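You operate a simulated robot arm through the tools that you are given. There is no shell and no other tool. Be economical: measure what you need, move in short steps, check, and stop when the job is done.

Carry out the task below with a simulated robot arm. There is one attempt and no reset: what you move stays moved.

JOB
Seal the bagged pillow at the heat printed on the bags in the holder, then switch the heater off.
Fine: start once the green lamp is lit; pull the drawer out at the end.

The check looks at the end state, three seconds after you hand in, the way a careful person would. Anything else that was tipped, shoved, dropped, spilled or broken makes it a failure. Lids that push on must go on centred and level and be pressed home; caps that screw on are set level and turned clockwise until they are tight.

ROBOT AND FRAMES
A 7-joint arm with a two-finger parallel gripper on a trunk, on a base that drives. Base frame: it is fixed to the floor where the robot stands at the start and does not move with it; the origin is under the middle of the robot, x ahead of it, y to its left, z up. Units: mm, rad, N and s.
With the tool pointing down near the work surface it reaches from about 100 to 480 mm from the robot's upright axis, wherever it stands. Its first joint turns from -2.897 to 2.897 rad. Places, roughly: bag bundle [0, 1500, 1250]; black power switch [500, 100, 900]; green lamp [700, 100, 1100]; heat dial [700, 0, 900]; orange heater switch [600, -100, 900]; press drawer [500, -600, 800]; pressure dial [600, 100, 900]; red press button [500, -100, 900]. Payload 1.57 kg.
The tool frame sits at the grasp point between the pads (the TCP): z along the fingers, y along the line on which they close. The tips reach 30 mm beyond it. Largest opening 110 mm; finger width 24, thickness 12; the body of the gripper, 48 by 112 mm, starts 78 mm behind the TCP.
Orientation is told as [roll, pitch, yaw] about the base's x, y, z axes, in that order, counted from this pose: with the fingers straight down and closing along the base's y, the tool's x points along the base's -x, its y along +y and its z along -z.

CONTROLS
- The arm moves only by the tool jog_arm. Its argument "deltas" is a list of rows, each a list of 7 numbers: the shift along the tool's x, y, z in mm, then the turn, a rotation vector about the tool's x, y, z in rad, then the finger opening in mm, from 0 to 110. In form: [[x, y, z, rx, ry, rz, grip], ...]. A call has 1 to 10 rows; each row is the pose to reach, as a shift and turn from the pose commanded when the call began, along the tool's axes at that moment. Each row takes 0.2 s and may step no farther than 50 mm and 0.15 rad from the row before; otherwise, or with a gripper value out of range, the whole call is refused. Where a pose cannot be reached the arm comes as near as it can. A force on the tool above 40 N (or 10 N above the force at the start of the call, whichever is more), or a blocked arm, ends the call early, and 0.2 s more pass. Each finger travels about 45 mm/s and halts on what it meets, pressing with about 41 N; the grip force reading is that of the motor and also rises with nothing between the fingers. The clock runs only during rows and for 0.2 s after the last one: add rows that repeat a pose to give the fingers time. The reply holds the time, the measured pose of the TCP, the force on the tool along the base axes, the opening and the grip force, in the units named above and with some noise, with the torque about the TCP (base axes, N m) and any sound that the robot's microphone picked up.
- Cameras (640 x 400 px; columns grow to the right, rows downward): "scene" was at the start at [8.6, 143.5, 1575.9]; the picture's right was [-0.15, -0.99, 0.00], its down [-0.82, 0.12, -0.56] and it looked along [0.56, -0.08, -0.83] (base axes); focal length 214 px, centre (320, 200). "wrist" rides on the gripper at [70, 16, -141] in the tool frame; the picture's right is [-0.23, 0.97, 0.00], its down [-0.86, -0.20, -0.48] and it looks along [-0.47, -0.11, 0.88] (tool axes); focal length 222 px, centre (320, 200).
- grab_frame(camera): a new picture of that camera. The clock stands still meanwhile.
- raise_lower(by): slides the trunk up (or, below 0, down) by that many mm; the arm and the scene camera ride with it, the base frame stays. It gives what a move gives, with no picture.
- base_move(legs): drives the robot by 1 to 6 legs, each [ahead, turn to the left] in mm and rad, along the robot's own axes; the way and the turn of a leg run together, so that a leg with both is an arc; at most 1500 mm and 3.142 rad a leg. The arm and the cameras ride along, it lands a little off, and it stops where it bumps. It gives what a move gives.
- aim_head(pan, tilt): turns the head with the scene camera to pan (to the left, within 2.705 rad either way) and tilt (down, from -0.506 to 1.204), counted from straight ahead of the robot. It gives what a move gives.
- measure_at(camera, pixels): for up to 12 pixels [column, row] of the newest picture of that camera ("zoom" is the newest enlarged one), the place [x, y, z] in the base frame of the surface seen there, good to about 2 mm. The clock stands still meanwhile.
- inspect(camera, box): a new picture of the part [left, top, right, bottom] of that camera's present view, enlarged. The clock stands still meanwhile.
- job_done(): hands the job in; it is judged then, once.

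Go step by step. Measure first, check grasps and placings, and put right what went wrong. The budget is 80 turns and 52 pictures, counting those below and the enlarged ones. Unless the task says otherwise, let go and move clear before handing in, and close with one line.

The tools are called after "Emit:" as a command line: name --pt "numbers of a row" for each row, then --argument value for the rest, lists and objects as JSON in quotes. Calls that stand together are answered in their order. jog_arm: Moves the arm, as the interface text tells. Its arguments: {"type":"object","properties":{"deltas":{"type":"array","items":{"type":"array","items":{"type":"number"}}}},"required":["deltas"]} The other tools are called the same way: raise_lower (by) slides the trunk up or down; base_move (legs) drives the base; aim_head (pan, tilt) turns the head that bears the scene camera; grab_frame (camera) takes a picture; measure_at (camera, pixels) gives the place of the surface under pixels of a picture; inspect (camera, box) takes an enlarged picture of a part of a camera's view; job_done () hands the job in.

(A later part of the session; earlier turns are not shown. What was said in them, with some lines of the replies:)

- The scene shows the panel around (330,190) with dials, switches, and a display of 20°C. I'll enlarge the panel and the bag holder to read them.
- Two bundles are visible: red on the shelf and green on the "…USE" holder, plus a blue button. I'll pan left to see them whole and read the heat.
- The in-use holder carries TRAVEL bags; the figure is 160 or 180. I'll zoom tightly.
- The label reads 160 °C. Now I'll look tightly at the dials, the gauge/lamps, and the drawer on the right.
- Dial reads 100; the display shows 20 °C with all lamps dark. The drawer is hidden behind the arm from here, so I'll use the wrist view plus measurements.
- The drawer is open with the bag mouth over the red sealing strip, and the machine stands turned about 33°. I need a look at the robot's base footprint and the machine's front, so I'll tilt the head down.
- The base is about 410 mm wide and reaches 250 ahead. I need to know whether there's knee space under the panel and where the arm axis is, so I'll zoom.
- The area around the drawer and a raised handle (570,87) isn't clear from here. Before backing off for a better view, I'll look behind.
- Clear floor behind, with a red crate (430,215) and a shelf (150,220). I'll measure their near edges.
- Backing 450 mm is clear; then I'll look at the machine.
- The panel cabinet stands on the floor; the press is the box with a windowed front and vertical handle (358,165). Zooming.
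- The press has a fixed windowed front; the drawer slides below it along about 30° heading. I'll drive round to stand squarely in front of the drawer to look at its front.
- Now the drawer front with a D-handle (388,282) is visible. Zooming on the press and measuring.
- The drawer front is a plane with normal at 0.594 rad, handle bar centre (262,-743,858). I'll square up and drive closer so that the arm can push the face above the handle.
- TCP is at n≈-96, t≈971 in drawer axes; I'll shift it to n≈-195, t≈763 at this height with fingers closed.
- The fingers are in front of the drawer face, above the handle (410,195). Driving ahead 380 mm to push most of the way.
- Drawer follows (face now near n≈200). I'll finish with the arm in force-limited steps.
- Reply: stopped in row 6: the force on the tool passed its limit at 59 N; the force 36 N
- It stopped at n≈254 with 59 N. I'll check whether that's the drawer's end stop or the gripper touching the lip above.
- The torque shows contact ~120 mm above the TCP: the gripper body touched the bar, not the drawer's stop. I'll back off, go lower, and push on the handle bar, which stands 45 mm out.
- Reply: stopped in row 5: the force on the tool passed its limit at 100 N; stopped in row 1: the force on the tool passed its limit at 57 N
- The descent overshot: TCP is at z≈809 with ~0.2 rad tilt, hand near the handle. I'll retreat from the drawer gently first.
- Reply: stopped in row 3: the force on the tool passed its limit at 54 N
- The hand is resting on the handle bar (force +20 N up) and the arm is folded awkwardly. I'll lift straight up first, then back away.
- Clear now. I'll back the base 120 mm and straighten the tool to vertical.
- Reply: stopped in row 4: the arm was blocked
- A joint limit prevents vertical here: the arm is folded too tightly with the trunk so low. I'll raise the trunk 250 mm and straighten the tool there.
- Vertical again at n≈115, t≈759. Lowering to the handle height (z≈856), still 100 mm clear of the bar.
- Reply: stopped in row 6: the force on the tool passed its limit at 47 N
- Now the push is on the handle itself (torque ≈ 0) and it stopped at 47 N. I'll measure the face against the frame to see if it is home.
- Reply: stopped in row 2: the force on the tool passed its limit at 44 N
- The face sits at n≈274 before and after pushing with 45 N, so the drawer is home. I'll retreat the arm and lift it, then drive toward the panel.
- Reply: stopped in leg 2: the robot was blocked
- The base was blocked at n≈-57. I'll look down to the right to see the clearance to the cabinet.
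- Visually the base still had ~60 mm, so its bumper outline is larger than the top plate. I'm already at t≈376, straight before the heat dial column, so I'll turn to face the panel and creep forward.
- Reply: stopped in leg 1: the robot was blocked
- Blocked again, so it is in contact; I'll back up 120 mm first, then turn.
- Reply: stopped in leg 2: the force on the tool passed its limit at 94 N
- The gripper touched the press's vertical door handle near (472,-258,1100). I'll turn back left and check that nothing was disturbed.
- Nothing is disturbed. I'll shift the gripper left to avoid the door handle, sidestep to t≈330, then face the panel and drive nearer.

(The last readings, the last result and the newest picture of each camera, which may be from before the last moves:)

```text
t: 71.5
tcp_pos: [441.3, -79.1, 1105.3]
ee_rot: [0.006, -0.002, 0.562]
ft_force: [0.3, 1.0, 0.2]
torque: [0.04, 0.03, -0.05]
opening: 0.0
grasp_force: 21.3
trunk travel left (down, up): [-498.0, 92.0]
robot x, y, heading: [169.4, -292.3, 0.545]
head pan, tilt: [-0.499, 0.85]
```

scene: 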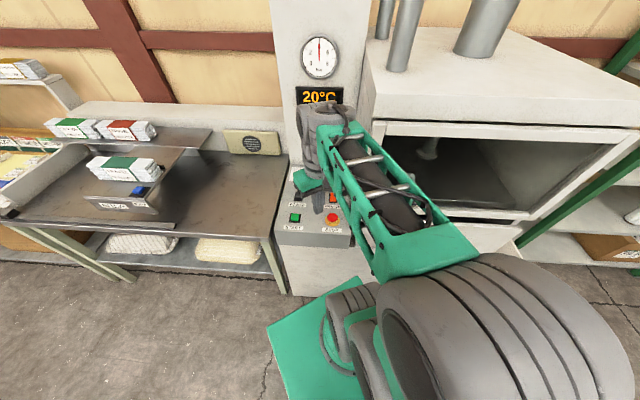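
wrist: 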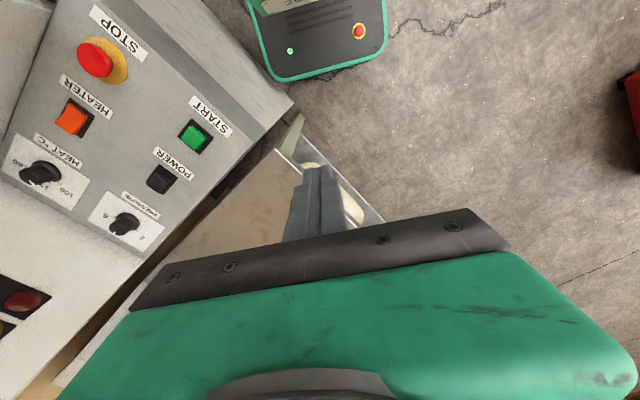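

Well placed: robot n≈-23, t≈337 facing the panel. A wrist view gives precise panel positions.

Emit:
grab_frame --camera "wrist"

Emit:
aim_head --pan 0.05 --tilt 0.85

Emit:
grab_frame --camera "scene"

```text
17 pictures are left
```

wrist: 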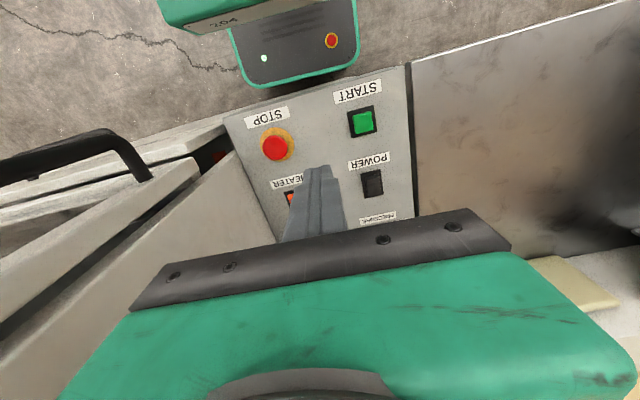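

```text
t: 72.5
tcp_pos: [439.7, -77.9, 1105.9]
ee_rot: [0.008, -0.003, 0.562]
ft_force: [0.5, -0.1, 0.3]
torque: [-0.03, -0.01, -0.01]
opening: 0.0
grasp_force: 21.5
trunk travel left (down, up): [-498.0, 92.0]
robot x, y, heading: [168.5, -293.3, 0.546]
head pan, tilt: [0.051, 0.85]
```

```text
16 pictures are left
```

scene: 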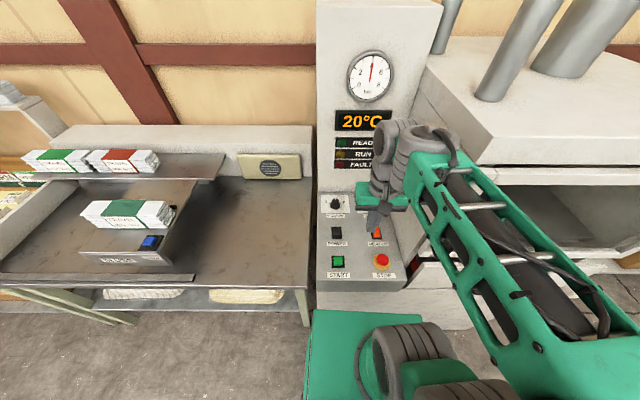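

Emit:
inspect --camera "scene" --box '[315, 185, 405, 285]'

Emit:
measure_at --camera "zoom" --pixels '[[206, 75], [205, 65], [206, 176], [206, 190], [206, 205], [215, 305], [338, 185], [338, 200], [170, 190], [206, 150]]'

Emit:
measure_at --camera "wrist" --pixels '[[372, 175], [372, 183], [372, 192], [362, 122], [290, 197], [275, 147], [400, 190]]'

```text
4.00 times, centred on (360, 235) of scene
```

zoom: 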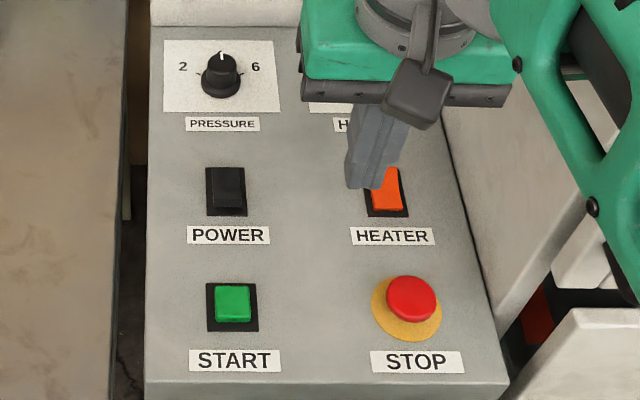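

```text
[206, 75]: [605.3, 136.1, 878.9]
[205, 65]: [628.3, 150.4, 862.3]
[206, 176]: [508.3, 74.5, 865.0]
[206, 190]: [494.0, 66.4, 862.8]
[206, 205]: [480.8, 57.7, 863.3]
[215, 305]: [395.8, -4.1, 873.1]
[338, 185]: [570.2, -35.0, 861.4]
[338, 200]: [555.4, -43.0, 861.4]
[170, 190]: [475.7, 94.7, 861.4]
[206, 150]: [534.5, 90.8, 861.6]
```

```text
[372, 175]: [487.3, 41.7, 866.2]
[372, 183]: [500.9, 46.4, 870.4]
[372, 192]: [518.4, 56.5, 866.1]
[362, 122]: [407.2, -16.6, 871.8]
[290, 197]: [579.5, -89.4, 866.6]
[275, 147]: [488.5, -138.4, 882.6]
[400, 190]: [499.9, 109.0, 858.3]
```

Emit:
inspect --camera "scene" --box '[338, 222, 378, 247]'

Emit:
measure_at --camera "zoom" --pixels '[[130, 100], [130, 140], [130, 170], [130, 190], [100, 150], [170, 150], [130, 70], [130, 210]]'

```text
16.00 times, centred on (358, 234) of scene
```

zoom: 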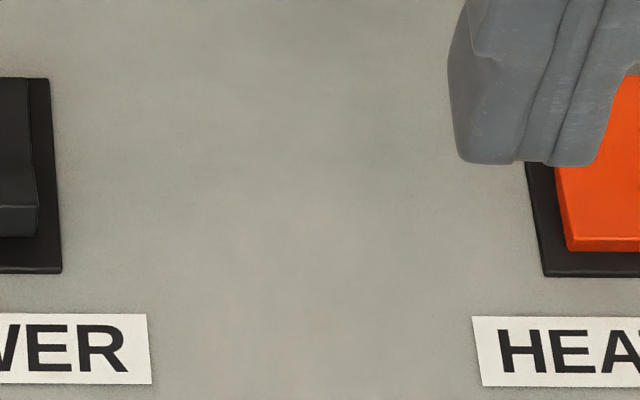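

```text
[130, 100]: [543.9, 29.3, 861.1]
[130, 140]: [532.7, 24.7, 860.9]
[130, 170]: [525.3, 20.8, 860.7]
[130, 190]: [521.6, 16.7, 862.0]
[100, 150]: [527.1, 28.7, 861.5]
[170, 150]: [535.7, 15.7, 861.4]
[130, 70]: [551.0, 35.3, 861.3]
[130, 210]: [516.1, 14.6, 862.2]
```

The display is lit and POWER's rocker is tipped the opposite way to HEATER's (front face tall vs thin), so power is already on and the heater is off; I'll leave POWER alone. I'll pull the arm back to see the heat dial.

Emit:
jog_arm --pt "40 0 0 0 0 0 0" --pt "80 0 0 0 0 0 0" --pt "120 -10 0 0 0 0 0" --pt "140 -20 0 0 0 0 0" --pt "140 -20 0 0 0 0 0"

Emit:
inspect --camera "scene" --box '[330, 180, 420, 250]'

```text
t: 73.4
tcp_pos: [336.4, -155.8, 1063.9]
ee_rot: [0.003, 0.237, 0.582]
ft_force: [0.1, 0.5, -0.2]
torque: [0.0, 0.01, 0.0]
opening: 0.2
grasp_force: 21.7
trunk travel left (down, up): [-498.0, 92.0]
robot x, y, heading: [169.7, -292.3, 0.545]
head pan, tilt: [0.051, 0.85]
stopped in row 4: the arm was blocked; the commanded pose is now the measured one
```

```text
5.71 times, centred on (375, 215) of scene
```

zoom: 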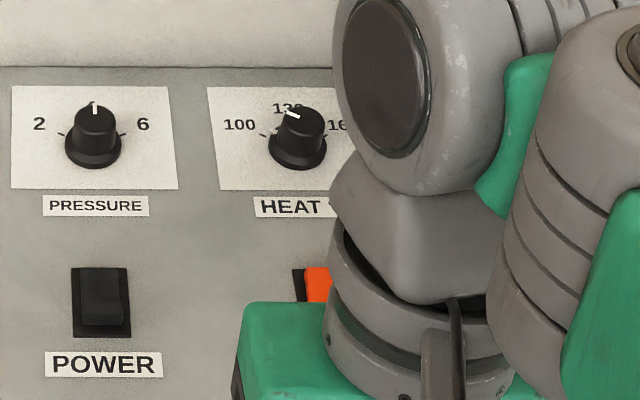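

The heat dial is visible: 100 left, 130 top, 160 right, pointer at 100. Measuring the knob, ticks and labels.

Emit:
measure_at --camera "zoom" --pixels '[[300, 120], [287, 112], [299, 117], [300, 165], [272, 133], [262, 133], [240, 125], [345, 125], [326, 150], [274, 150], [300, 140], [213, 185]]'

Emit:
inspect --camera "scene" --box '[360, 192, 384, 207]'

Emit:
measure_at --camera "zoom" --pixels '[[320, 110], [260, 140], [400, 140], [240, 280], [425, 280], [330, 340], [330, 160], [150, 190]]'

```text
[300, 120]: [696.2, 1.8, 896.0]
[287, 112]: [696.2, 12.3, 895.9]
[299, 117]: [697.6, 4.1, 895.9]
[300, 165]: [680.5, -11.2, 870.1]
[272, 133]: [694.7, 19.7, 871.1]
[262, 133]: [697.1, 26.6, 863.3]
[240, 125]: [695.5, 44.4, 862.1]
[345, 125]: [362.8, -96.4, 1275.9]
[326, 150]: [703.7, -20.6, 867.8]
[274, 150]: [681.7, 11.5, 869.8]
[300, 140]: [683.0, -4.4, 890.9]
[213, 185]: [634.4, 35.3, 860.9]
```

```text
16.00 times, centred on (372, 200) of scene
```

zoom: 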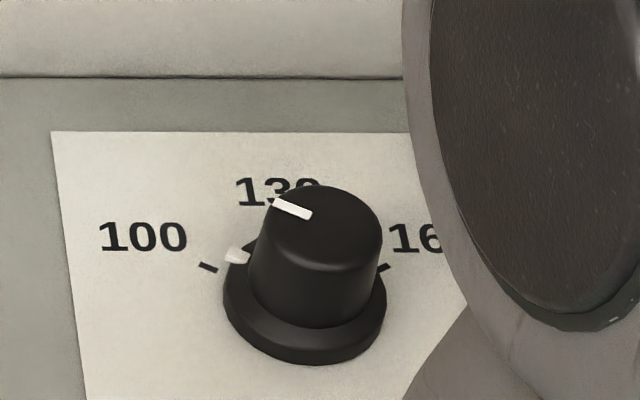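

```text
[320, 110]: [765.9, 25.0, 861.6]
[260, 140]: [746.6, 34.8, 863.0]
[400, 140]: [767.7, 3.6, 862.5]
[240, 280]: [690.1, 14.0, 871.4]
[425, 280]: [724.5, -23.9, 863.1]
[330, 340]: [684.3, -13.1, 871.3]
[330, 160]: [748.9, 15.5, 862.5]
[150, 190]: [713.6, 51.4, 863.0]
```

Knob centre ≈ (697.5,-2.5), top z≈896, skirt z≈871; 100 is at −60° and 160 at +60°, so I need 120° clockwise. First move above the knob with vertical tool, testing the reach.

Emit:
jog_arm --pt "-49 -9 -1 0 -0.08 -0.004 0" --pt "-98 -18 -2 0 -0.16 -0.008 0" --pt "-147 -27 -3 0.003 -0.237 -0.012 0" --pt "-196 -37 -4 0.003 -0.237 -0.012 30" --pt "-245 -46 -5 0.003 -0.237 -0.012 50" --pt "-294 -55 -6 0.003 -0.237 -0.012 60" --pt "-343 -65 -7 0.003 -0.237 -0.012 60" --pt "-394 -75 -9 0.003 -0.237 -0.012 60" --pt "-394 -75 -9 0.003 -0.237 -0.012 60"

```text
refused: row 8 steps farther than a row can; nothing moved
```

Emit:
jog_arm --pt "-49 -9 -1 0 -0.08 -0.004 0" --pt "-97 -18 -2 0 -0.16 -0.008 0" --pt "-145 -27 -3 0.003 -0.237 -0.012 0" --pt "-193 -37 -4 0.003 -0.237 -0.012 30" --pt "-241 -46 -5 0.003 -0.237 -0.012 50" --pt "-289 -55 -6 0.003 -0.237 -0.012 60" --pt "-337 -65 -7 0.003 -0.237 -0.012 60" --pt "-380 -73 -8 0.003 -0.237 -0.012 60" --pt "-394 -75 -9 0.003 -0.237 -0.012 60" --pt "-394 -75 -9 0.003 -0.237 -0.012 60"

```text
t: 75.6
tcp_pos: [701.0, -7.9, 984.3]
ee_rot: [0.001, -0.005, 0.59]
ft_force: [-0.4, -0.5, 0.0]
torque: [0.01, -0.01, 0.03]
opening: 59.9
grasp_force: 0.0
trunk travel left (down, up): [-498.0, 92.0]
robot x, y, heading: [171.1, -289.0, 0.549]
head pan, tilt: [0.051, 0.85]
```

Reach is fine. I'll shift 6 mm left and lower to just above the knob, then check the alignment in a picture.

Emit:
jog_arm --pt "0 3 25 0 0 0 60" --pt "0 6 45 0 0 0 60" --pt "0 6 45 0 0 0 60"

Emit:
inspect --camera "scene" --box '[345, 165, 405, 210]'

```text
t: 76.4
tcp_pos: [698.9, -3.1, 941.4]
ee_rot: [0.003, -0.006, 0.591]
ft_force: [-0.7, 0.1, 0.3]
torque: [0.0, -0.02, 0.01]
opening: 60.3
grasp_force: 0.1
trunk travel left (down, up): [-498.0, 92.0]
robot x, y, heading: [170.3, -293.3, 0.542]
head pan, tilt: [0.051, 0.85]
```

```text
8.89 times, centred on (375, 188) of scene
```

zoom: 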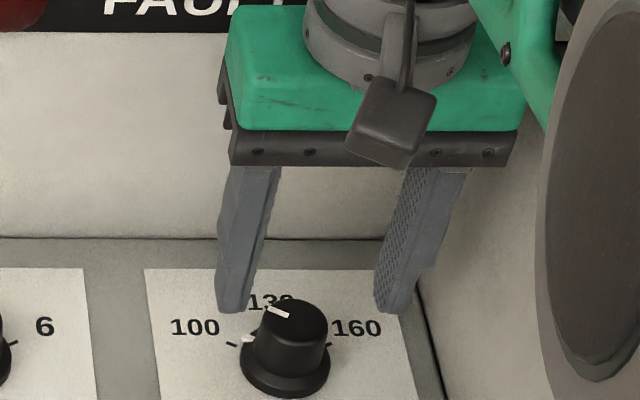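

Emit:
measure_at --camera "zoom" --pixels '[[231, 300], [390, 300], [258, 320], [326, 320], [291, 325], [291, 385], [243, 360], [329, 360]]'

```text
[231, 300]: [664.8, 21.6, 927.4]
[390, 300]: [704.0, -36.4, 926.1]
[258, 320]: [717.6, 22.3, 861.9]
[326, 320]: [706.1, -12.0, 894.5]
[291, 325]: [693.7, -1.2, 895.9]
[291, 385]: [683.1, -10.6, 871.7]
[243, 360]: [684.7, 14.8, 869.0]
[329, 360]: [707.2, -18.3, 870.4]
```

Fingers mid t≈389.4 match the knob (≈390). Lowering so the tips stay just above the skirt, then closing.

Emit:
jog_arm --pt "0 0 20 0 0 0 60" --pt "0 0 36 0 0 0 60" --pt "0 0 36 0 0 0 40" --pt "0 0 36 0 0 0 26" --pt "0 0 36 0 0 0 24" --pt "0 0 36 0 0 0 24"

```text
t: 77.8
tcp_pos: [697.5, -1.8, 902.6]
ee_rot: [0.002, -0.005, 0.593]
ft_force: [-2.4, 2.7, -1.5]
torque: [0.19, -0.07, 0.0]
opening: 31.1
grasp_force: 30.1
trunk travel left (down, up): [-498.0, 92.0]
robot x, y, heading: [167.9, -291.8, 0.545]
head pan, tilt: [0.051, 0.85]
```

Gripped (31 mm, 30 N). Turning clockwise 1.05 rad.

Emit:
jog_arm --pt "0 0 0 0 0 0.15 24" --pt "0 0 0 0 0 0.3 24" --pt "0 0 0 0 0 0.45 24" --pt "0 0 0 0 0 0.6 24" --pt "0 0 0 0 0 0.75 24" --pt "0 0 0 0 0 0.9 24" --pt "0 0 0 0 0 1.05 24" --pt "0 0 0 0 0 1.05 24"

```text
t: 79.6
tcp_pos: [696.5, 1.4, 903.0]
ee_rot: [0.008, 0.0, -0.456]
ft_force: [-5.6, 27.7, -1.4]
torque: [1.08, 0.31, 0.03]
opening: 31.1
grasp_force: 40.0
trunk travel left (down, up): [-498.0, 92.0]
robot x, y, heading: [166.3, -291.0, 0.545]
head pan, tilt: [0.051, 0.85]
```

Turned 1.05 rad but a 28 N side load built up. I'll release, and view the pointer.

Emit:
jog_arm --pt "0 0 0 0 0 0 45" --pt "0 0 0 0 0 0 60" --pt "0 0 -20 0 0 0 60" --pt "0 0 -50 0 0 0 60" --pt "0 0 -50 0 0 0 60"

Emit:
inspect --camera "scene" --box '[345, 165, 405, 210]'

```text
t: 80.8
tcp_pos: [696.6, -2.4, 953.8]
ee_rot: [0.005, 0.0, -0.457]
ft_force: [0.1, -0.3, -0.4]
torque: [0.01, -0.01, 0.0]
opening: 60.0
grasp_force: 0.1
trunk travel left (down, up): [-498.0, 92.0]
robot x, y, heading: [169.5, -290.9, 0.544]
head pan, tilt: [0.051, 0.85]
```

```text
8.89 times, centred on (375, 188) of scene
```

zoom: 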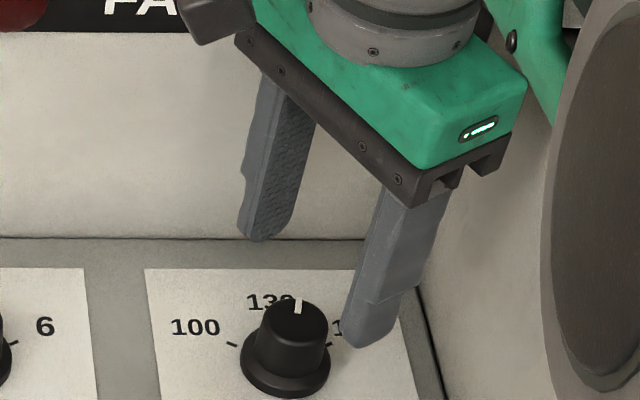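

Pointer now at 130 (299,302). I'll rotate the gripper back, correct the centre by ~(3,2) mm, regrip for the second 60°.

Emit:
jog_arm --pt "-1.9 3.4 0 0 0 -0.15 60" --pt "-1.9 3.4 0 0 0 -0.3 60" --pt "-1.9 3.4 0 0 0 -0.45 60" --pt "-1.9 3.4 0 0 0 -0.6 60" --pt "-1.9 3.4 0 0 0 -0.75 60" --pt "-1.9 3.4 0 0 0 -0.9 60" --pt "-1.9 3.4 0 0 0 -1.05 60" --pt "-1.9 3.4 25 0 0 -1.05 60" --pt "-1.9 3.4 50 0 0 -1.05 60" --pt "-1.9 3.4 50 0 0 -1.05 45"

Emit:
jog_arm --pt "0 0 0 0 0 0 30" --pt "0 0 0 0 0 0 24" --pt "0 0 0 0 0 0 24" --pt "0 0 0 0 0 0.15 24" --pt "0 0 0 0 0 0.3 24" --pt "0 0 0 0 0 0.45 24" --pt "0 0 0 0 0 0.6 24" --pt "0 0 0 0 0 0.75 24" --pt "0 0 0 0 0 0.9 24" --pt "0 0 0 0 0 1.04 24"

Emit:
jog_arm --pt "0 0 0 0 0 0 24" --pt "0 0 0 0 0 0 45" --pt "0 0 0 0 0 0 60" --pt "0 0 -20 0 0 0 60" --pt "0 0 -50 0 0 0 60" --pt "0 0 -50 0 0 0 60"

Emit:
inspect --camera "scene" --box '[345, 165, 405, 210]'

```text
t: 83.0
tcp_pos: [701.8, -1.4, 903.3]
ee_rot: [0.0, -0.006, 0.594]
ft_force: [-0.7, -0.1, 0.4]
torque: [-0.01, 0.0, -0.01]
opening: 44.8
grasp_force: 0.0
trunk travel left (down, up): [-498.0, 92.0]
robot x, y, heading: [166.4, -294.3, 0.546]
head pan, tilt: [0.051, 0.85]
```

```text
t: 85.2
tcp_pos: [701.9, -1.1, 903.2]
ee_rot: [0.006, -0.002, -0.452]
ft_force: [-0.9, -2.3, -1.9]
torque: [-0.02, 0.0, 0.42]
opening: 31.0
grasp_force: 40.3
trunk travel left (down, up): [-498.0, 92.0]
robot x, y, heading: [166.1, -291.7, 0.543]
head pan, tilt: [0.051, 0.85]
```

```text
t: 86.6
tcp_pos: [700.4, -1.4, 953.6]
ee_rot: [0.006, 0.0, -0.449]
ft_force: [-0.3, -0.4, 0.0]
torque: [-0.05, 0.02, 0.01]
opening: 59.8
grasp_force: 0.1
trunk travel left (down, up): [-498.0, 92.0]
robot x, y, heading: [169.6, -289.1, 0.549]
head pan, tilt: [0.051, 0.85]
```

```text
8.89 times, centred on (375, 188) of scene
```

zoom: 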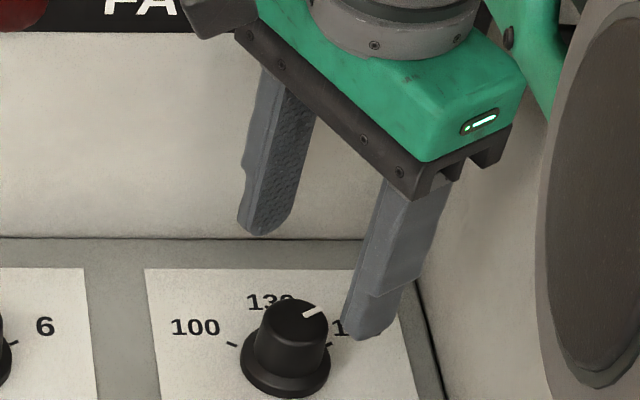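

Great, pointer near 160. I'll measure its direction against the 160 tick.

Emit:
measure_at --camera "zoom" --pixels '[[304, 316], [315, 311], [324, 307], [232, 344], [332, 344], [291, 325]]'

```text
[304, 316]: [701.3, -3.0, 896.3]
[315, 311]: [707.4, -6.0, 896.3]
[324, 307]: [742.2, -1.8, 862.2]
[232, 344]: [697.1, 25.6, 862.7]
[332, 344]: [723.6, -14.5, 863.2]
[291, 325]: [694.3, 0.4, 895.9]
```

The pointer is at +60°, i.e. 160. Now the HEATER rocker: zoom on it for exact position.

Emit:
inspect --camera "scene" --box '[345, 205, 405, 250]'

```text
8.89 times, centred on (375, 228) of scene
```

zoom: 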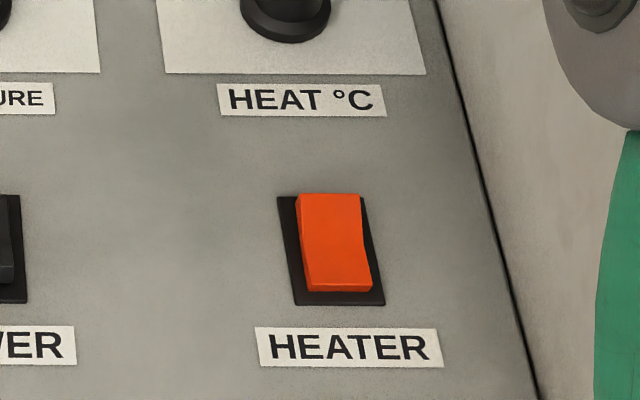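

Emit:
measure_at --camera "zoom" --pixels '[[330, 205], [331, 220], [334, 240], [336, 260], [338, 280], [308, 240], [360, 240], [340, 299]]'

```text
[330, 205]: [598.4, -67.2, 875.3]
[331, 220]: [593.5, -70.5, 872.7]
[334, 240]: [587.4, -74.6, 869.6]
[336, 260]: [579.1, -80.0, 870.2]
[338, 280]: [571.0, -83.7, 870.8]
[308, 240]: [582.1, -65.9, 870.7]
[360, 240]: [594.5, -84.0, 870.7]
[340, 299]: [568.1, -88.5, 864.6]
```

The rocker's far end (598,-67) is raised at z≈875, near end pressed: heater off. I'll bring closed fingers above the far end.

Emit:
jog_arm --pt "0 0 -25 0 0 0 30" --pt "9 -14 -25 0 0 -0.15 0" --pt "18 -29 -25 0 0 -0.3 0" --pt "27 -43 -25 0 0 -0.45 0" --pt "36 -57 -25 0 0 -0.6 0" --pt "45 -72 -25 0 0 -0.75 0" --pt "53 -86 -25 0 0 -0.9 0" --pt "61 -100.3 0 0 0 -1.045 0" --pt "61 -100.3 28 0 0 -1.045 0" --pt "61 -100.3 28 0 0 -1.045 0"

```text
t: 88.8
tcp_pos: [602.7, -64.7, 924.4]
ee_rot: [0.002, -0.005, 0.597]
ft_force: [0.5, 1.0, 0.2]
torque: [-0.01, 0.01, -0.02]
opening: 0.0
grasp_force: 21.5
trunk travel left (down, up): [-498.0, 92.0]
robot x, y, heading: [170.8, -290.4, 0.543]
head pan, tilt: [0.051, 0.85]
```

Positioned at (602.7,-64.7,924). Pressing down gently, then lifting.

Emit:
jog_arm --pt "0 0 12 0 0 0 0" --pt "0 0 18 0 0 0 0" --pt "0 0 21 0 0 0 0" --pt "0 0 24 0 0 0 0" --pt "0 0 26 0 0 0 0" --pt "0 0 28 0 0 0 0"

Emit:
jog_arm --pt "0 0 -30 0 0 0 0" --pt "50 0 -30 0 0 0 0" --pt "100 0 -30 0 0 0 0" --pt "100 0 -30 0 0 0 0"

Emit:
inspect --camera "scene" --box '[310, 100, 430, 260]'

```text
t: 90.2
tcp_pos: [602.5, -64.4, 898.5]
ee_rot: [0.0, -0.01, 0.596]
ft_force: [-3.2, -2.1, 19.1]
torque: [-0.08, 0.01, 0.08]
opening: 0.0
grasp_force: 21.5
trunk travel left (down, up): [-498.0, 92.0]
robot x, y, heading: [166.8, -291.3, 0.547]
head pan, tilt: [0.051, 0.85]
```

```text
t: 91.2
tcp_pos: [520.3, -119.9, 926.7]
ee_rot: [0.003, -0.005, 0.596]
ft_force: [0.0, -0.1, -0.2]
torque: [0.04, 0.02, -0.01]
opening: 0.1
grasp_force: 21.7
trunk travel left (down, up): [-498.0, 92.0]
robot x, y, heading: [171.0, -291.3, 0.547]
head pan, tilt: [0.051, 0.85]
```

```text
2.50 times, centred on (370, 180) of scene
```

zoom: 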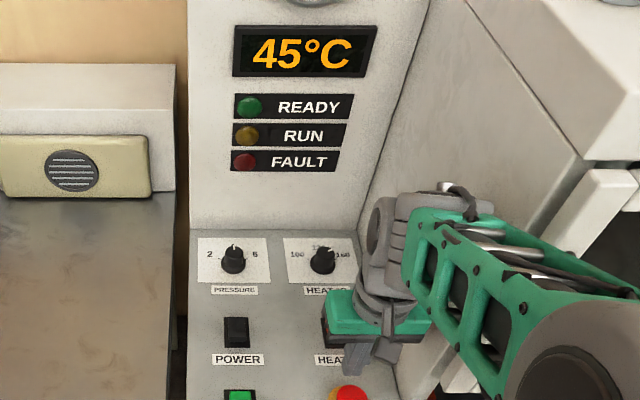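

Heater on: display reads 45 °C and rising. I'll lift away from STOP and move above START (404,-13), waiting for the green lamp.

Emit:
jog_arm --pt "0 0 -25 0 0 0 0" --pt "9 38 -25 0 0 0 0" --pt "18 77 -25 0 0 0 0" --pt "27 115 -25 0 0 0 0" --pt "36 153.7 -25 0 0 0 0" --pt "36 153.7 -25 0 0 0 0" --pt "36 153.7 -25 0 0 0 0" --pt "36 153.7 -25 0 0 0 0" --pt "36 153.7 -25 0 0 0 0" --pt "36 153.7 -25 0 0 0 0"

Emit:
jog_arm --pt "0 0 0 0 0 0 0" --pt "0 0 0 0 0 0 0" --pt "0 0 0 0 0 0 0" --pt "0 0 0 0 0 0 0" --pt "0 0 0 0 0 0 0" --pt "0 0 0 0 0 0 0" --pt "0 0 0 0 0 0 0" --pt "0 0 0 0 0 0 0" --pt "0 0 0 0 0 0 0" --pt "0 0 0 0 0 0 0"

Emit:
jog_arm --pt "0 0 0 0 0 0 0" --pt "0 0 0 0 0 0 0" --pt "0 0 0 0 0 0 0" --pt "0 0 0 0 0 0 0" --pt "0 0 0 0 0 0 0" --pt "0 0 0 0 0 0 0" --pt "0 0 0 0 0 0 0" --pt "0 0 0 0 0 0 0" --pt "0 0 0 0 0 0 0" --pt "0 0 0 0 0 0 0"

Emit:
inspect --camera "scene" --box '[310, 100, 430, 290]'

```text
t: 93.4
tcp_pos: [405.6, -14.5, 952.7]
ee_rot: [0.003, -0.005, 0.597]
ft_force: [-0.8, -0.2, -0.5]
torque: [0.01, -0.01, 0.0]
opening: 0.0
grasp_force: 22.2
trunk travel left (down, up): [-498.0, 92.0]
robot x, y, heading: [168.2, -289.9, 0.549]
head pan, tilt: [0.051, 0.85]
```

```text
t: 95.6
tcp_pos: [405.2, -13.5, 950.9]
ee_rot: [0.001, -0.004, 0.595]
ft_force: [0.6, -0.1, 0.0]
torque: [0.04, -0.06, -0.01]
opening: 0.2
grasp_force: 21.3
trunk travel left (down, up): [-498.0, 92.0]
robot x, y, heading: [168.4, -293.9, 0.547]
head pan, tilt: [0.051, 0.85]
```

```text
t: 97.8
tcp_pos: [406.3, -14.8, 951.3]
ee_rot: [0.001, -0.006, 0.597]
ft_force: [-0.6, 0.8, 0.3]
torque: [-0.02, -0.01, 0.02]
opening: 0.0
grasp_force: 21.6
trunk travel left (down, up): [-498.0, 92.0]
robot x, y, heading: [171.0, -290.6, 0.547]
head pan, tilt: [0.051, 0.85]
```

```text
2.11 times, centred on (370, 195) of scene
```

zoom: 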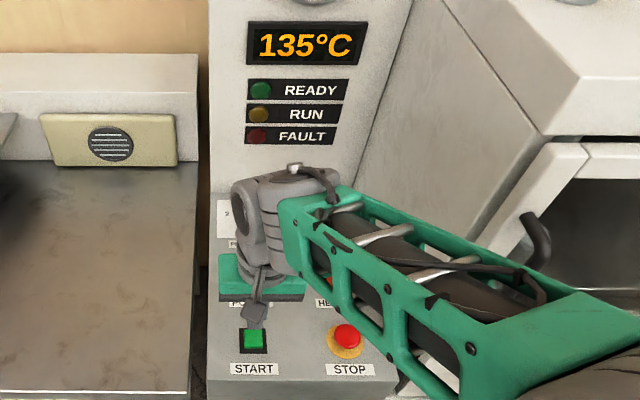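

135 °C and rising; lamp not yet lit. Waiting a few more seconds.

Emit:
jog_arm --pt "0 0 0 0 0 0 0" --pt "0 0 0 0 0 0 0" --pt "0 0 0 0 0 0 0" --pt "0 0 0 0 0 0 0" --pt "0 0 0 0 0 0 0" --pt "0 0 0 0 0 0 0" --pt "0 0 0 0 0 0 0" --pt "0 0 0 0 0 0 0" --pt "0 0 0 0 0 0 0" --pt "0 0 0 0 0 0 0"

Emit:
jog_arm --pt "0 0 0 0 0 0 0" --pt "0 0 0 0 0 0 0" --pt "0 0 0 0 0 0 0" --pt "0 0 0 0 0 0 0" --pt "0 0 0 0 0 0 0" --pt "0 0 0 0 0 0 0" --pt "0 0 0 0 0 0 0" --pt "0 0 0 0 0 0 0" --pt "0 0 0 0 0 0 0" --pt "0 0 0 0 0 0 0"

Emit:
inspect --camera "scene" --box '[310, 100, 430, 290]'

```text
t: 100.0
tcp_pos: [405.9, -14.6, 951.4]
ee_rot: [0.002, -0.005, 0.596]
ft_force: [-0.1, -0.3, 0.2]
torque: [0.03, 0.0, -0.01]
opening: 0.1
grasp_force: 21.6
trunk travel left (down, up): [-498.0, 92.0]
robot x, y, heading: [166.7, -291.3, 0.549]
head pan, tilt: [0.051, 0.85]
```

```text
t: 102.2
tcp_pos: [406.0, -13.6, 952.2]
ee_rot: [0.002, -0.005, 0.597]
ft_force: [-0.5, 0.3, -1.0]
torque: [0.01, 0.0, 0.05]
opening: 0.0
grasp_force: 21.4
trunk travel left (down, up): [-498.0, 92.0]
robot x, y, heading: [170.3, -289.3, 0.546]
head pan, tilt: [0.051, 0.85]
```

```text
2.11 times, centred on (370, 195) of scene
```

zoom: 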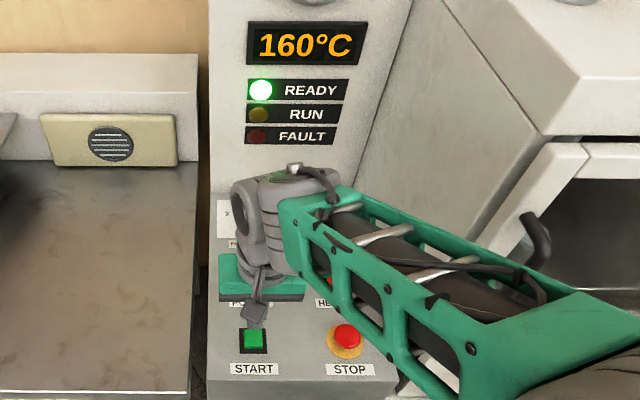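

160 °C and READY is lit. Pressing START and lifting off.

Emit:
jog_arm --pt "0 0 25 0 0 0 0" --pt "0 0 42 0 0 0 0" --pt "0 0 47 0 0 0 0" --pt "0 0 50 0 0 0 0" --pt "0 0 52 0 0 0 0" --pt "0 0 54 0 0 0 0" --pt "0 0 56 0 0 0 0"

Emit:
jog_arm --pt "0 0 -30 0 0 0 0" --pt "0 0 -50 0 0 0 0" --pt "0 0 -50 0 0 0 0"

Emit:
inspect --camera "scene" --box '[310, 100, 430, 290]'

```text
t: 103.8
tcp_pos: [403.9, -13.6, 896.1]
ee_rot: [0.004, -0.01, 0.597]
ft_force: [0.6, 0.3, 10.2]
torque: [-0.03, 0.04, -0.04]
opening: 0.1
grasp_force: 21.5
trunk travel left (down, up): [-498.0, 92.0]
robot x, y, heading: [172.2, -290.3, 0.546]
head pan, tilt: [0.051, 0.85]
heard: click
```

```text
t: 104.6
tcp_pos: [404.2, -13.7, 944.9]
ee_rot: [0.001, -0.005, 0.597]
ft_force: [-0.4, 0.8, -0.2]
torque: [-0.01, 0.02, 0.01]
opening: 0.0
grasp_force: 20.9
trunk travel left (down, up): [-498.0, 92.0]
robot x, y, heading: [170.8, -290.8, 0.547]
head pan, tilt: [0.051, 0.85]
```

```text
2.11 times, centred on (370, 195) of scene
```

zoom: 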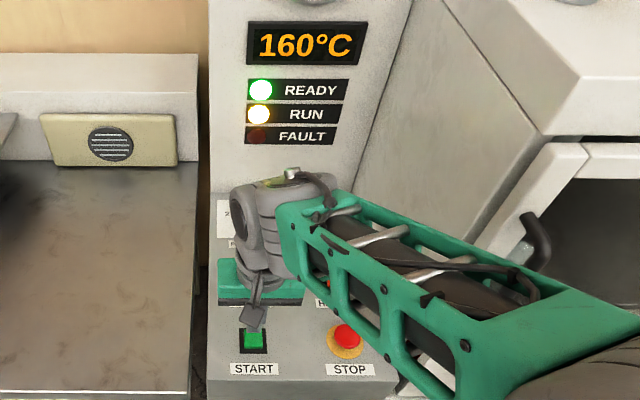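

RUN is lit: sealing under way. While it runs I'll move above the HEATER's near end and wait, listening.

Emit:
jog_arm --pt "-24 -38 0 0 0 0 0" --pt "-48 -76 0 0 0 0 0" --pt "-73 -115 0 0 0 0 0" --pt "-97.6 -153.5 0 0 0 0 0" --pt "-97.6 -153.5 15 0 0 0 0" --pt "-97.6 -153.5 15 0 0 0 0" --pt "-97.6 -153.5 15 0 0 0 0" --pt "-97.6 -153.5 15 0 0 0 0" --pt "-97.6 -153.5 15 0 0 0 0" --pt "-97.6 -153.5 15 0 0 0 0"

Emit:
jog_arm --pt "0 0 0 0 0 0 0" --pt "0 0 0 0 0 0 0" --pt "0 0 0 0 0 0 0" --pt "0 0 0 0 0 0 0" --pt "0 0 0 0 0 0 0" --pt "0 0 0 0 0 0 0" --pt "0 0 0 0 0 0 0" --pt "0 0 0 0 0 0 0" --pt "0 0 0 0 0 0 0" --pt "0 0 0 0 0 0 0"

Emit:
jog_arm --pt "0 0 0 0 0 0 0" --pt "0 0 0 0 0 0 0" --pt "0 0 0 0 0 0 0" --pt "0 0 0 0 0 0 0" --pt "0 0 0 0 0 0 0" --pt "0 0 0 0 0 0 0" --pt "0 0 0 0 0 0 0" --pt "0 0 0 0 0 0 0" --pt "0 0 0 0 0 0 0" --pt "0 0 0 0 0 0 0"

Emit:
jog_arm --pt "0 0 0 0 0 0 0" --pt "0 0 0 0 0 0 0" --pt "0 0 0 0 0 0 0" --pt "0 0 0 0 0 0 0" --pt "0 0 0 0 0 0 0" --pt "0 0 0 0 0 0 0" --pt "0 0 0 0 0 0 0" --pt "0 0 0 0 0 0 0" --pt "0 0 0 0 0 0 0" --pt "0 0 0 0 0 0 0"

```text
t: 106.8
tcp_pos: [570.5, -86.0, 928.3]
ee_rot: [0.001, -0.004, 0.596]
ft_force: [0.0, -0.5, 0.3]
torque: [0.01, 0.03, 0.0]
opening: 0.2
grasp_force: 21.2
trunk travel left (down, up): [-498.0, 92.0]
robot x, y, heading: [165.6, -293.2, 0.547]
head pan, tilt: [0.051, 0.85]
```

```text
t: 109.0
tcp_pos: [572.9, -85.5, 929.5]
ee_rot: [0.001, -0.004, 0.598]
ft_force: [0.1, -0.3, 0.3]
torque: [-0.01, 0.03, 0.04]
opening: 0.2
grasp_force: 20.9
trunk travel left (down, up): [-498.0, 92.0]
robot x, y, heading: [172.8, -295.4, 0.544]
head pan, tilt: [0.051, 0.85]
```

```text
t: 111.2
tcp_pos: [570.2, -84.9, 928.1]
ee_rot: [0.001, -0.006, 0.598]
ft_force: [0.0, -0.7, 0.8]
torque: [0.03, 0.01, -0.03]
opening: 0.0
grasp_force: 21.0
trunk travel left (down, up): [-498.0, 92.0]
robot x, y, heading: [172.3, -291.0, 0.548]
head pan, tilt: [0.051, 0.85]
```

```text
t: 113.4
tcp_pos: [570.9, -85.9, 929.9]
ee_rot: [0.0, -0.005, 0.599]
ft_force: [0.1, -0.2, 0.4]
torque: [-0.02, 0.01, 0.01]
opening: 0.0
grasp_force: 21.4
trunk travel left (down, up): [-498.0, 92.0]
robot x, y, heading: [169.9, -291.8, 0.555]
head pan, tilt: [0.051, 0.85]
```

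No end sound yet; I'll wait more and then look at the lamps.

Emit:
jog_arm --pt "0 0 0 0 0 0 0" --pt "0 0 0 0 0 0 0" --pt "0 0 0 0 0 0 0" --pt "0 0 0 0 0 0 0" --pt "0 0 0 0 0 0 0" --pt "0 0 0 0 0 0 0" --pt "0 0 0 0 0 0 0" --pt "0 0 0 0 0 0 0" --pt "0 0 0 0 0 0 0" --pt "0 0 0 0 0 0 0"

Emit:
jog_arm --pt "0 0 0 0 0 0 0" --pt "0 0 0 0 0 0 0" --pt "0 0 0 0 0 0 0" --pt "0 0 0 0 0 0 0" --pt "0 0 0 0 0 0 0" --pt "0 0 0 0 0 0 0" --pt "0 0 0 0 0 0 0" --pt "0 0 0 0 0 0 0" --pt "0 0 0 0 0 0 0" --pt "0 0 0 0 0 0 0"

Emit:
jog_arm --pt "0 0 0 0 0 0 0" --pt "0 0 0 0 0 0 0" --pt "0 0 0 0 0 0 0" --pt "0 0 0 0 0 0 0" --pt "0 0 0 0 0 0 0" --pt "0 0 0 0 0 0 0" --pt "0 0 0 0 0 0 0" --pt "0 0 0 0 0 0 0" --pt "0 0 0 0 0 0 0" --pt "0 0 0 0 0 0 0"

Emit:
inspect --camera "scene" --box '[310, 100, 430, 290]'

```text
t: 115.6
tcp_pos: [569.2, -85.7, 929.8]
ee_rot: [0.001, -0.004, 0.597]
ft_force: [-0.1, 0.3, -0.6]
torque: [0.04, -0.01, -0.02]
opening: 0.2
grasp_force: 21.6
trunk travel left (down, up): [-498.0, 92.0]
robot x, y, heading: [173.2, -292.9, 0.543]
head pan, tilt: [0.051, 0.85]
```

```text
t: 117.8
tcp_pos: [569.2, -85.3, 930.4]
ee_rot: [0.001, -0.005, 0.596]
ft_force: [-0.1, 0.0, 0.7]
torque: [-0.02, 0.04, -0.02]
opening: 0.0
grasp_force: 21.5
trunk travel left (down, up): [-498.0, 92.0]
robot x, y, heading: [173.1, -288.4, 0.544]
head pan, tilt: [0.051, 0.85]
```

```text
t: 120.0
tcp_pos: [570.8, -85.1, 928.8]
ee_rot: [0.002, -0.003, 0.597]
ft_force: [-0.3, 0.2, 0.3]
torque: [-0.03, -0.01, -0.01]
opening: 0.0
grasp_force: 21.8
trunk travel left (down, up): [-498.0, 92.0]
robot x, y, heading: [166.3, -289.1, 0.547]
head pan, tilt: [0.051, 0.85]
```

```text
2.11 times, centred on (370, 195) of scene
```

zoom: 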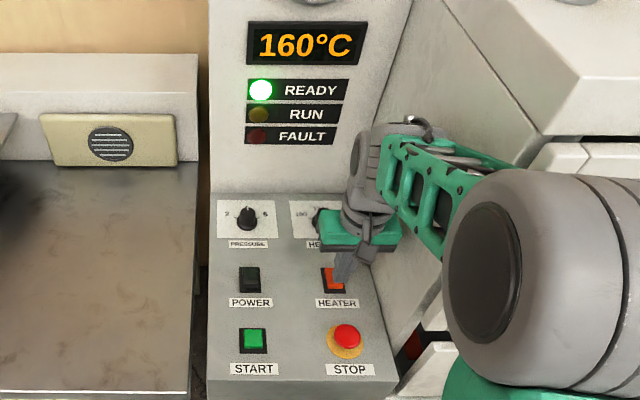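

RUN has gone out with no fault. Pressing the HEATER's near end off, then lifting and backing the arm.

Emit:
jog_arm --pt "0 0 12 0 0 0 0" --pt "0 0 21 0 0 0 0" --pt "0 0 25 0 0 0 0" --pt "0 0 28 0 0 0 0" --pt "0 0 30 0 0 0 0" --pt "0 0 32 0 0 0 0"

Emit:
measure_at --camera "scene" --pixels '[[376, 231]]'

Emit:
jog_arm --pt "0 0 -40 0 0 0 0" --pt "0 0 -80 0 0 0 0" --pt "0 0 -120 0 0 0 0" --pt "30 40 -140 0 0 0 0" --pt "60 80 -150 0 0 0 0" --pt "80 120 -150 0 0 0 0" --pt "80 120 -150 0 0 0 0"

Emit:
inspect --camera "scene" --box '[310, 100, 430, 290]'

```text
t: 121.4
tcp_pos: [570.1, -84.7, 899.6]
ee_rot: [0.002, -0.007, 0.596]
ft_force: [-2.9, -0.8, 8.8]
torque: [-0.08, 0.1, 0.04]
opening: 0.0
grasp_force: 21.1
trunk travel left (down, up): [-498.0, 92.0]
robot x, y, heading: [167.6, -289.9, 0.548]
head pan, tilt: [0.051, 0.85]
```

```text
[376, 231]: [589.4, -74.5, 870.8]
```

```text
refused: row 4 steps farther than a row can; nothing moved
```

```text
2.11 times, centred on (370, 195) of scene
```

zoom: 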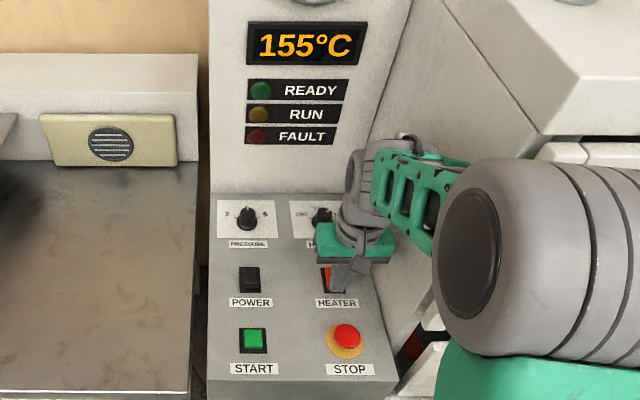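

Heater is off: READY dark and the display falling to 155 °C. Lifting the arm clear, then driving back to the drawer.

Emit:
jog_arm --pt "0 0 -40 0 0 0 0" --pt "0 0 -80 0 0 0 0" --pt "0 0 -120 0 0 0 0" --pt "30 15 -140 0 0 0 0" --pt "60 30 -160 0 0 0 0" --pt "90 45 -170 0 0 0 0" --pt "90 45 -170 0 0 0 0"

Emit:
base_move --legs '[[-230, 0], [0, -1.525], [350, 0], [0, 1.571]]'

```text
t: 123.0
tcp_pos: [471.6, -100.7, 1066.6]
ee_rot: [0.002, -0.006, 0.595]
ft_force: [0.3, -0.1, 0.1]
torque: [0.01, -0.03, -0.01]
opening: 0.0
grasp_force: 21.0
trunk travel left (down, up): [-498.0, 92.0]
robot x, y, heading: [168.4, -292.0, 0.547]
head pan, tilt: [0.051, 0.85]
```

```text
t: 134.2
tcp_pos: [464.6, -519.3, 1067.3]
ee_rot: [0.001, -0.005, 0.591]
ft_force: [-0.4, -0.8, 1.1]
torque: [-0.01, 0.01, 0.0]
opening: 0.2
grasp_force: 21.7
trunk travel left (down, up): [-498.0, 92.0]
robot x, y, heading: [161.4, -708.0, 0.541]
head pan, tilt: [0.051, 0.85]
```

Robot at n≈-263, t≈677. I'll square the heading, then shift to the handle's centre line and turn the gripper 90° so it closes across the bar.

Emit:
base_move --legs '[[0, 0.053]]'

Emit:
jog_arm --pt "0 -10 0 0 0 0.14 20" --pt "0 -20 0 0 0 0.28 32" --pt "0 -30 0 0 0 0.42 32" --pt "0 -40 0 0 0 0.56 32" --pt "0 -50 0 0 0 0.7 32" --pt "0 -60 0 0 0 0.84 32" --pt "0 -70 0 0 0 0.98 32" --pt "0 -80 0 0 0 1.12 32" --pt "0 -85 0 0 0 1.26 32" --pt "0 -85 0 0 0 1.4 32"

```text
t: 135.0
tcp_pos: [453.4, -504.6, 1066.3]
ee_rot: [0.002, -0.004, 0.645]
ft_force: [0.2, -0.1, -0.3]
torque: [-0.03, 0.01, 0.01]
opening: 0.1
grasp_force: 20.8
trunk travel left (down, up): [-498.0, 92.0]
robot x, y, heading: [156.1, -707.5, 0.594]
head pan, tilt: [0.051, 0.85]
```

```text
t: 137.2
tcp_pos: [504.5, -573.1, 1066.3]
ee_rot: [0.006, 0.001, -0.759]
ft_force: [1.0, 0.1, 0.6]
torque: [-0.03, -0.02, 0.04]
opening: 32.0
grasp_force: 0.3
trunk travel left (down, up): [-498.0, 92.0]
robot x, y, heading: [160.0, -708.7, 0.588]
head pan, tilt: [0.051, 0.85]
```

Now finishing the yaw (0.218 more), then tilting the fingers forward 45°.

Emit:
jog_arm --pt "0 0 0 0 0 0.11 32" --pt "0 0 0 0 0 0.218 32" --pt "0 0 0 0 0 0.218 32"

Emit:
jog_arm --pt "0 0 0 -0.131 0 0 32" --pt "0 0 0 -0.262 0 0 32" --pt "0 0 0 -0.393 0 0 32" --pt "0 0 0 -0.524 0 0 32" --pt "0 0 0 -0.655 0 0 32" --pt "0 0 0 -0.785 0 0 32" --pt "0 0 0 -0.785 0 0 32"

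```text
t: 138.0
tcp_pos: [503.9, -571.9, 1066.2]
ee_rot: [0.005, 0.001, -0.976]
ft_force: [0.9, 0.2, -0.2]
torque: [-0.01, -0.01, -0.01]
opening: 32.1
grasp_force: 0.1
trunk travel left (down, up): [-498.0, 92.0]
robot x, y, heading: [159.8, -707.5, 0.59]
head pan, tilt: [0.051, 0.85]
```

```text
t: 139.3
tcp_pos: [467.0, -508.4, 1037.0]
ee_rot: [0.618, 0.068, -0.745]
ft_force: [0.5, 0.8, 0.6]
torque: [-0.01, -0.02, -0.01]
opening: 31.9
grasp_force: 0.0
trunk travel left (down, up): [-498.0, 92.0]
robot x, y, heading: [158.7, -707.2, 0.589]
head pan, tilt: [0.051, 0.85]
stopped in row 6: the arm was blocked; the commanded pose is now the measured one
```

The tilt hit a joint limit because the arm is too close in. I'll back the base 130 mm, then extend while finishing the orientation.

Emit:
base_move --legs '[[-130, 0]]'

Emit:
jog_arm --pt "-20 18 19 0 0 0 32" --pt "-44 40 41 0 0 0 32" --pt "-68 62 64 -0.05 -0.06 0.04 32" --pt "-92 84 87 -0.1 -0.12 0.08 32" --pt "-112 102 105 -0.14 -0.17 0.11 32" --pt "-120.4 109.4 113 -0.175 -0.2025 0.134 32" --pt "-120.4 109.4 113 -0.175 -0.2025 0.134 32"

```text
t: 140.6
tcp_pos: [359.2, -581.1, 1038.2]
ee_rot: [0.62, 0.066, -0.746]
ft_force: [0.0, -0.3, -0.2]
torque: [-0.01, -0.02, 0.01]
opening: 32.1
grasp_force: 0.1
trunk travel left (down, up): [-498.0, 92.0]
robot x, y, heading: [50.2, -781.0, 0.597]
head pan, tilt: [0.051, 0.85]
```

```text
t: 142.2
tcp_pos: [551.2, -546.5, 999.9]
ee_rot: [0.787, -0.001, -0.98]
ft_force: [0.3, 0.0, -0.1]
torque: [-0.02, 0.01, -0.03]
opening: 32.1
grasp_force: 0.1
trunk travel left (down, up): [-498.0, 92.0]
robot x, y, heading: [53.0, -786.5, 0.596]
head pan, tilt: [0.051, 0.85]
```

Orientation is right (roll 0.787, yaw -0.98). Moving to the pre-grasp, then approaching the bar along the fingers.

Emit:
jog_arm --pt "0 -24 44 0 0 0 28" --pt "0 -47.4 88.4 0 0 0 28" --pt "0 -47.4 88.4 0 0 0 28"

Emit:
inspect --camera "scene" --box '[280, 100, 480, 260]'

```text
refused: row 1 steps farther than a row can; nothing moved
```

```text
2.50 times, centred on (380, 180) of scene
```

zoom: 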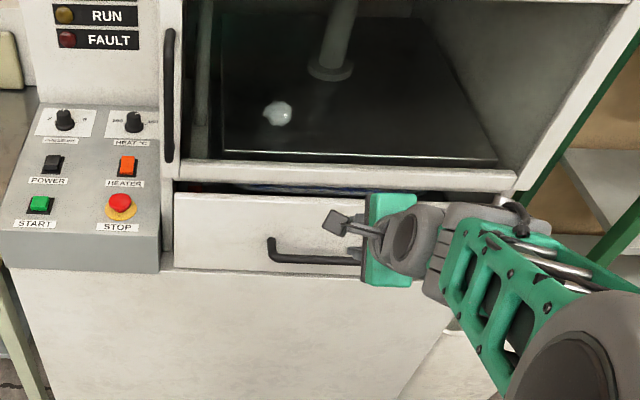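

Drawer and handle are visible (bar at (310,257)). I'll measure the bar and face before approaching.

Emit:
measure_at --camera "zoom" --pixels '[[290, 257], [310, 258], [330, 259], [310, 261], [345, 259], [220, 240], [300, 225]]'

Emit:
jog_arm --pt "0 -16 30 0 0 0 28" --pt "0 -32 60 0 0 0 28" --pt "0 -47.4 88.4 0 0 0 28" --pt "0 -47.4 88.4 0 0 0 28"

```text
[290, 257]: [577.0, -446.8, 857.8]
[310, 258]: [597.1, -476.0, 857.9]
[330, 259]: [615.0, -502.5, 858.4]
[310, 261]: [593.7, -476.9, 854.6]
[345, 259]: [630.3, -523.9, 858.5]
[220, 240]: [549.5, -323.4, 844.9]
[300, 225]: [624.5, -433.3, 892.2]
```

```text
t: 143.2
tcp_pos: [575.7, -532.4, 904.1]
ee_rot: [0.787, 0.0, -0.977]
ft_force: [1.0, -0.4, 1.0]
torque: [0.01, 0.01, -0.01]
opening: 27.8
grasp_force: 0.2
trunk travel left (down, up): [-498.0, 92.0]
robot x, y, heading: [50.8, -780.8, 0.594]
head pan, tilt: [0.051, 0.85]
```

The bar centre (n≈231, z≈853) lies 73 mm straight along the fingers. Advancing 63 mm and closing.

Emit:
jog_arm --pt "0 0.5 25 0 0 0 28" --pt "0 0.5 45 0 0 0 28" --pt "0 0.5 63 0 0 0 28" --pt "0 0.5 63 0 0 0 16" --pt "0 0.5 63 0 0 0 5" --pt "0 0.5 63 0 0 0 5" --pt "0 0.5 63 0 0 0 5"

```text
t: 144.8
tcp_pos: [613.7, -506.9, 859.9]
ee_rot: [0.789, -0.001, -0.978]
ft_force: [2.5, 1.0, 3.9]
torque: [-0.17, -0.22, -0.11]
opening: 15.6
grasp_force: 31.1
trunk travel left (down, up): [-498.0, 92.0]
robot x, y, heading: [50.7, -781.3, 0.593]
head pan, tilt: [0.051, 0.85]
```

Gripped on the bar (15.6 mm, 31 N). The shelf behind limits backing, so I'll drive back 230 mm and do the rest with the arm.

Emit:
base_move --legs '[[-230, 0]]'

```text
t: 146.5
tcp_pos: [419.7, -634.8, 859.1]
ee_rot: [0.79, -0.002, -0.976]
ft_force: [-3.3, 9.9, 6.5]
torque: [0.53, 0.19, 0.65]
opening: 15.9
grasp_force: 31.6
trunk travel left (down, up): [-498.0, 92.0]
robot x, y, heading: [-138.9, -907.7, 0.593]
head pan, tilt: [0.051, 0.85]
```

The drawer follows. Pulling the remaining ~190 mm with the arm.

Emit:
jog_arm --pt "0 -20 -20 0 0 0 5" --pt "0 -40 -40 0 0 0 5" --pt "0 -60 -60 0 0 0 5" --pt "0 -80 -80 0 0 0 5" --pt "0 -95 -95 0 0 0 5" --pt "0 -95 -95 0 0 0 5"

```text
t: 147.9
tcp_pos: [306.7, -710.2, 859.5]
ee_rot: [0.791, 0.001, -0.977]
ft_force: [-7.7, 7.7, 19.0]
torque: [0.32, -0.01, 0.29]
opening: 15.9
grasp_force: 31.5
trunk travel left (down, up): [-498.0, 92.0]
robot x, y, heading: [-140.2, -910.1, 0.596]
head pan, tilt: [0.051, 0.85]
```

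n≈-143 now; about 60 mm remain to the original position. Continuing gently.

Emit:
jog_arm --pt "0 -11 -15 0 0 0 5" --pt "0 -23 -27 0 0 0 5" --pt "0 -33 -37 0 0 0 5" --pt "0 -40 -44 0 0 0 5" --pt "0 -40 -44 0 0 0 5"

```text
t: 149.1
tcp_pos: [257.6, -744.4, 859.4]
ee_rot: [0.783, 0.002, -0.978]
ft_force: [-7.4, 7.3, -7.7]
torque: [0.18, 0.21, 0.48]
opening: 15.4
grasp_force: 31.1
trunk travel left (down, up): [-498.0, 92.0]
robot x, y, heading: [-140.5, -909.0, 0.591]
head pan, tilt: [0.051, 0.85]
```

The TCP is at n≈-203, i.e. the drawer is back where it first was. Releasing and withdrawing along the fingers.

Emit:
jog_arm --pt "0 0 0 0 0 0 20" --pt "0 0 0 0 0 0 28" --pt "0 0 0 0 0 0 28" --pt "0 0 -30 0 0 0 28" --pt "0 0 -60 0 0 0 28" --pt "0 0 -80 0 0 0 28" --pt "0 25 -105 0 0 0 28" --pt "0 55 -135 0 0 0 28"

Emit:
grab_frame --camera "scene"

```text
t: 150.8
tcp_pos: [182.8, -767.8, 918.7]
ee_rot: [0.651, 0.146, -0.98]
ft_force: [0.5, -0.3, 0.5]
torque: [0.03, 0.02, -0.02]
opening: 28.2
grasp_force: 0.1
trunk travel left (down, up): [-498.0, 92.0]
robot x, y, heading: [-141.0, -910.7, 0.591]
head pan, tilt: [0.051, 0.85]
stopped in row 8: the arm was blocked; the commanded pose is now the measured one
```

```text
0 pictures are left
```

scene: 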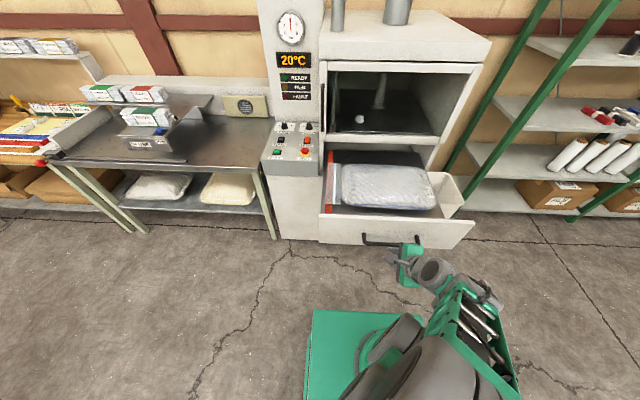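

The drawer is out with the pillow in it, and the display has cooled. A last check on the drawer face position.

Emit:
measure_at --camera "scene" --pixels '[[330, 230], [340, 230], [460, 235], [375, 241]]'

```text
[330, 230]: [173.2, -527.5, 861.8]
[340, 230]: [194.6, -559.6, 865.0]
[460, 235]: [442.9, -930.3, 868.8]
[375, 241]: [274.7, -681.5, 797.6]
```

The drawer face is at n≈-152, against about -154 at the start, so it's fully out. The gripper is clear, so I'm handing in.

Emit:
job_done

```text
The job is handed in.
```

The bagged pillow went through one full seal cycle at 160 °C, started after the green lamp lit and with no fault lamp; I didn't inspect the seam itself. The heater is off, the drawer is pulled out, and I handed the job in. While moving around the press, the base bumped and stopped once, and the gripper knocked the door handle (94 N) and pressed the drawer handle (up to 100 N); I saw nothing moved or damaged.
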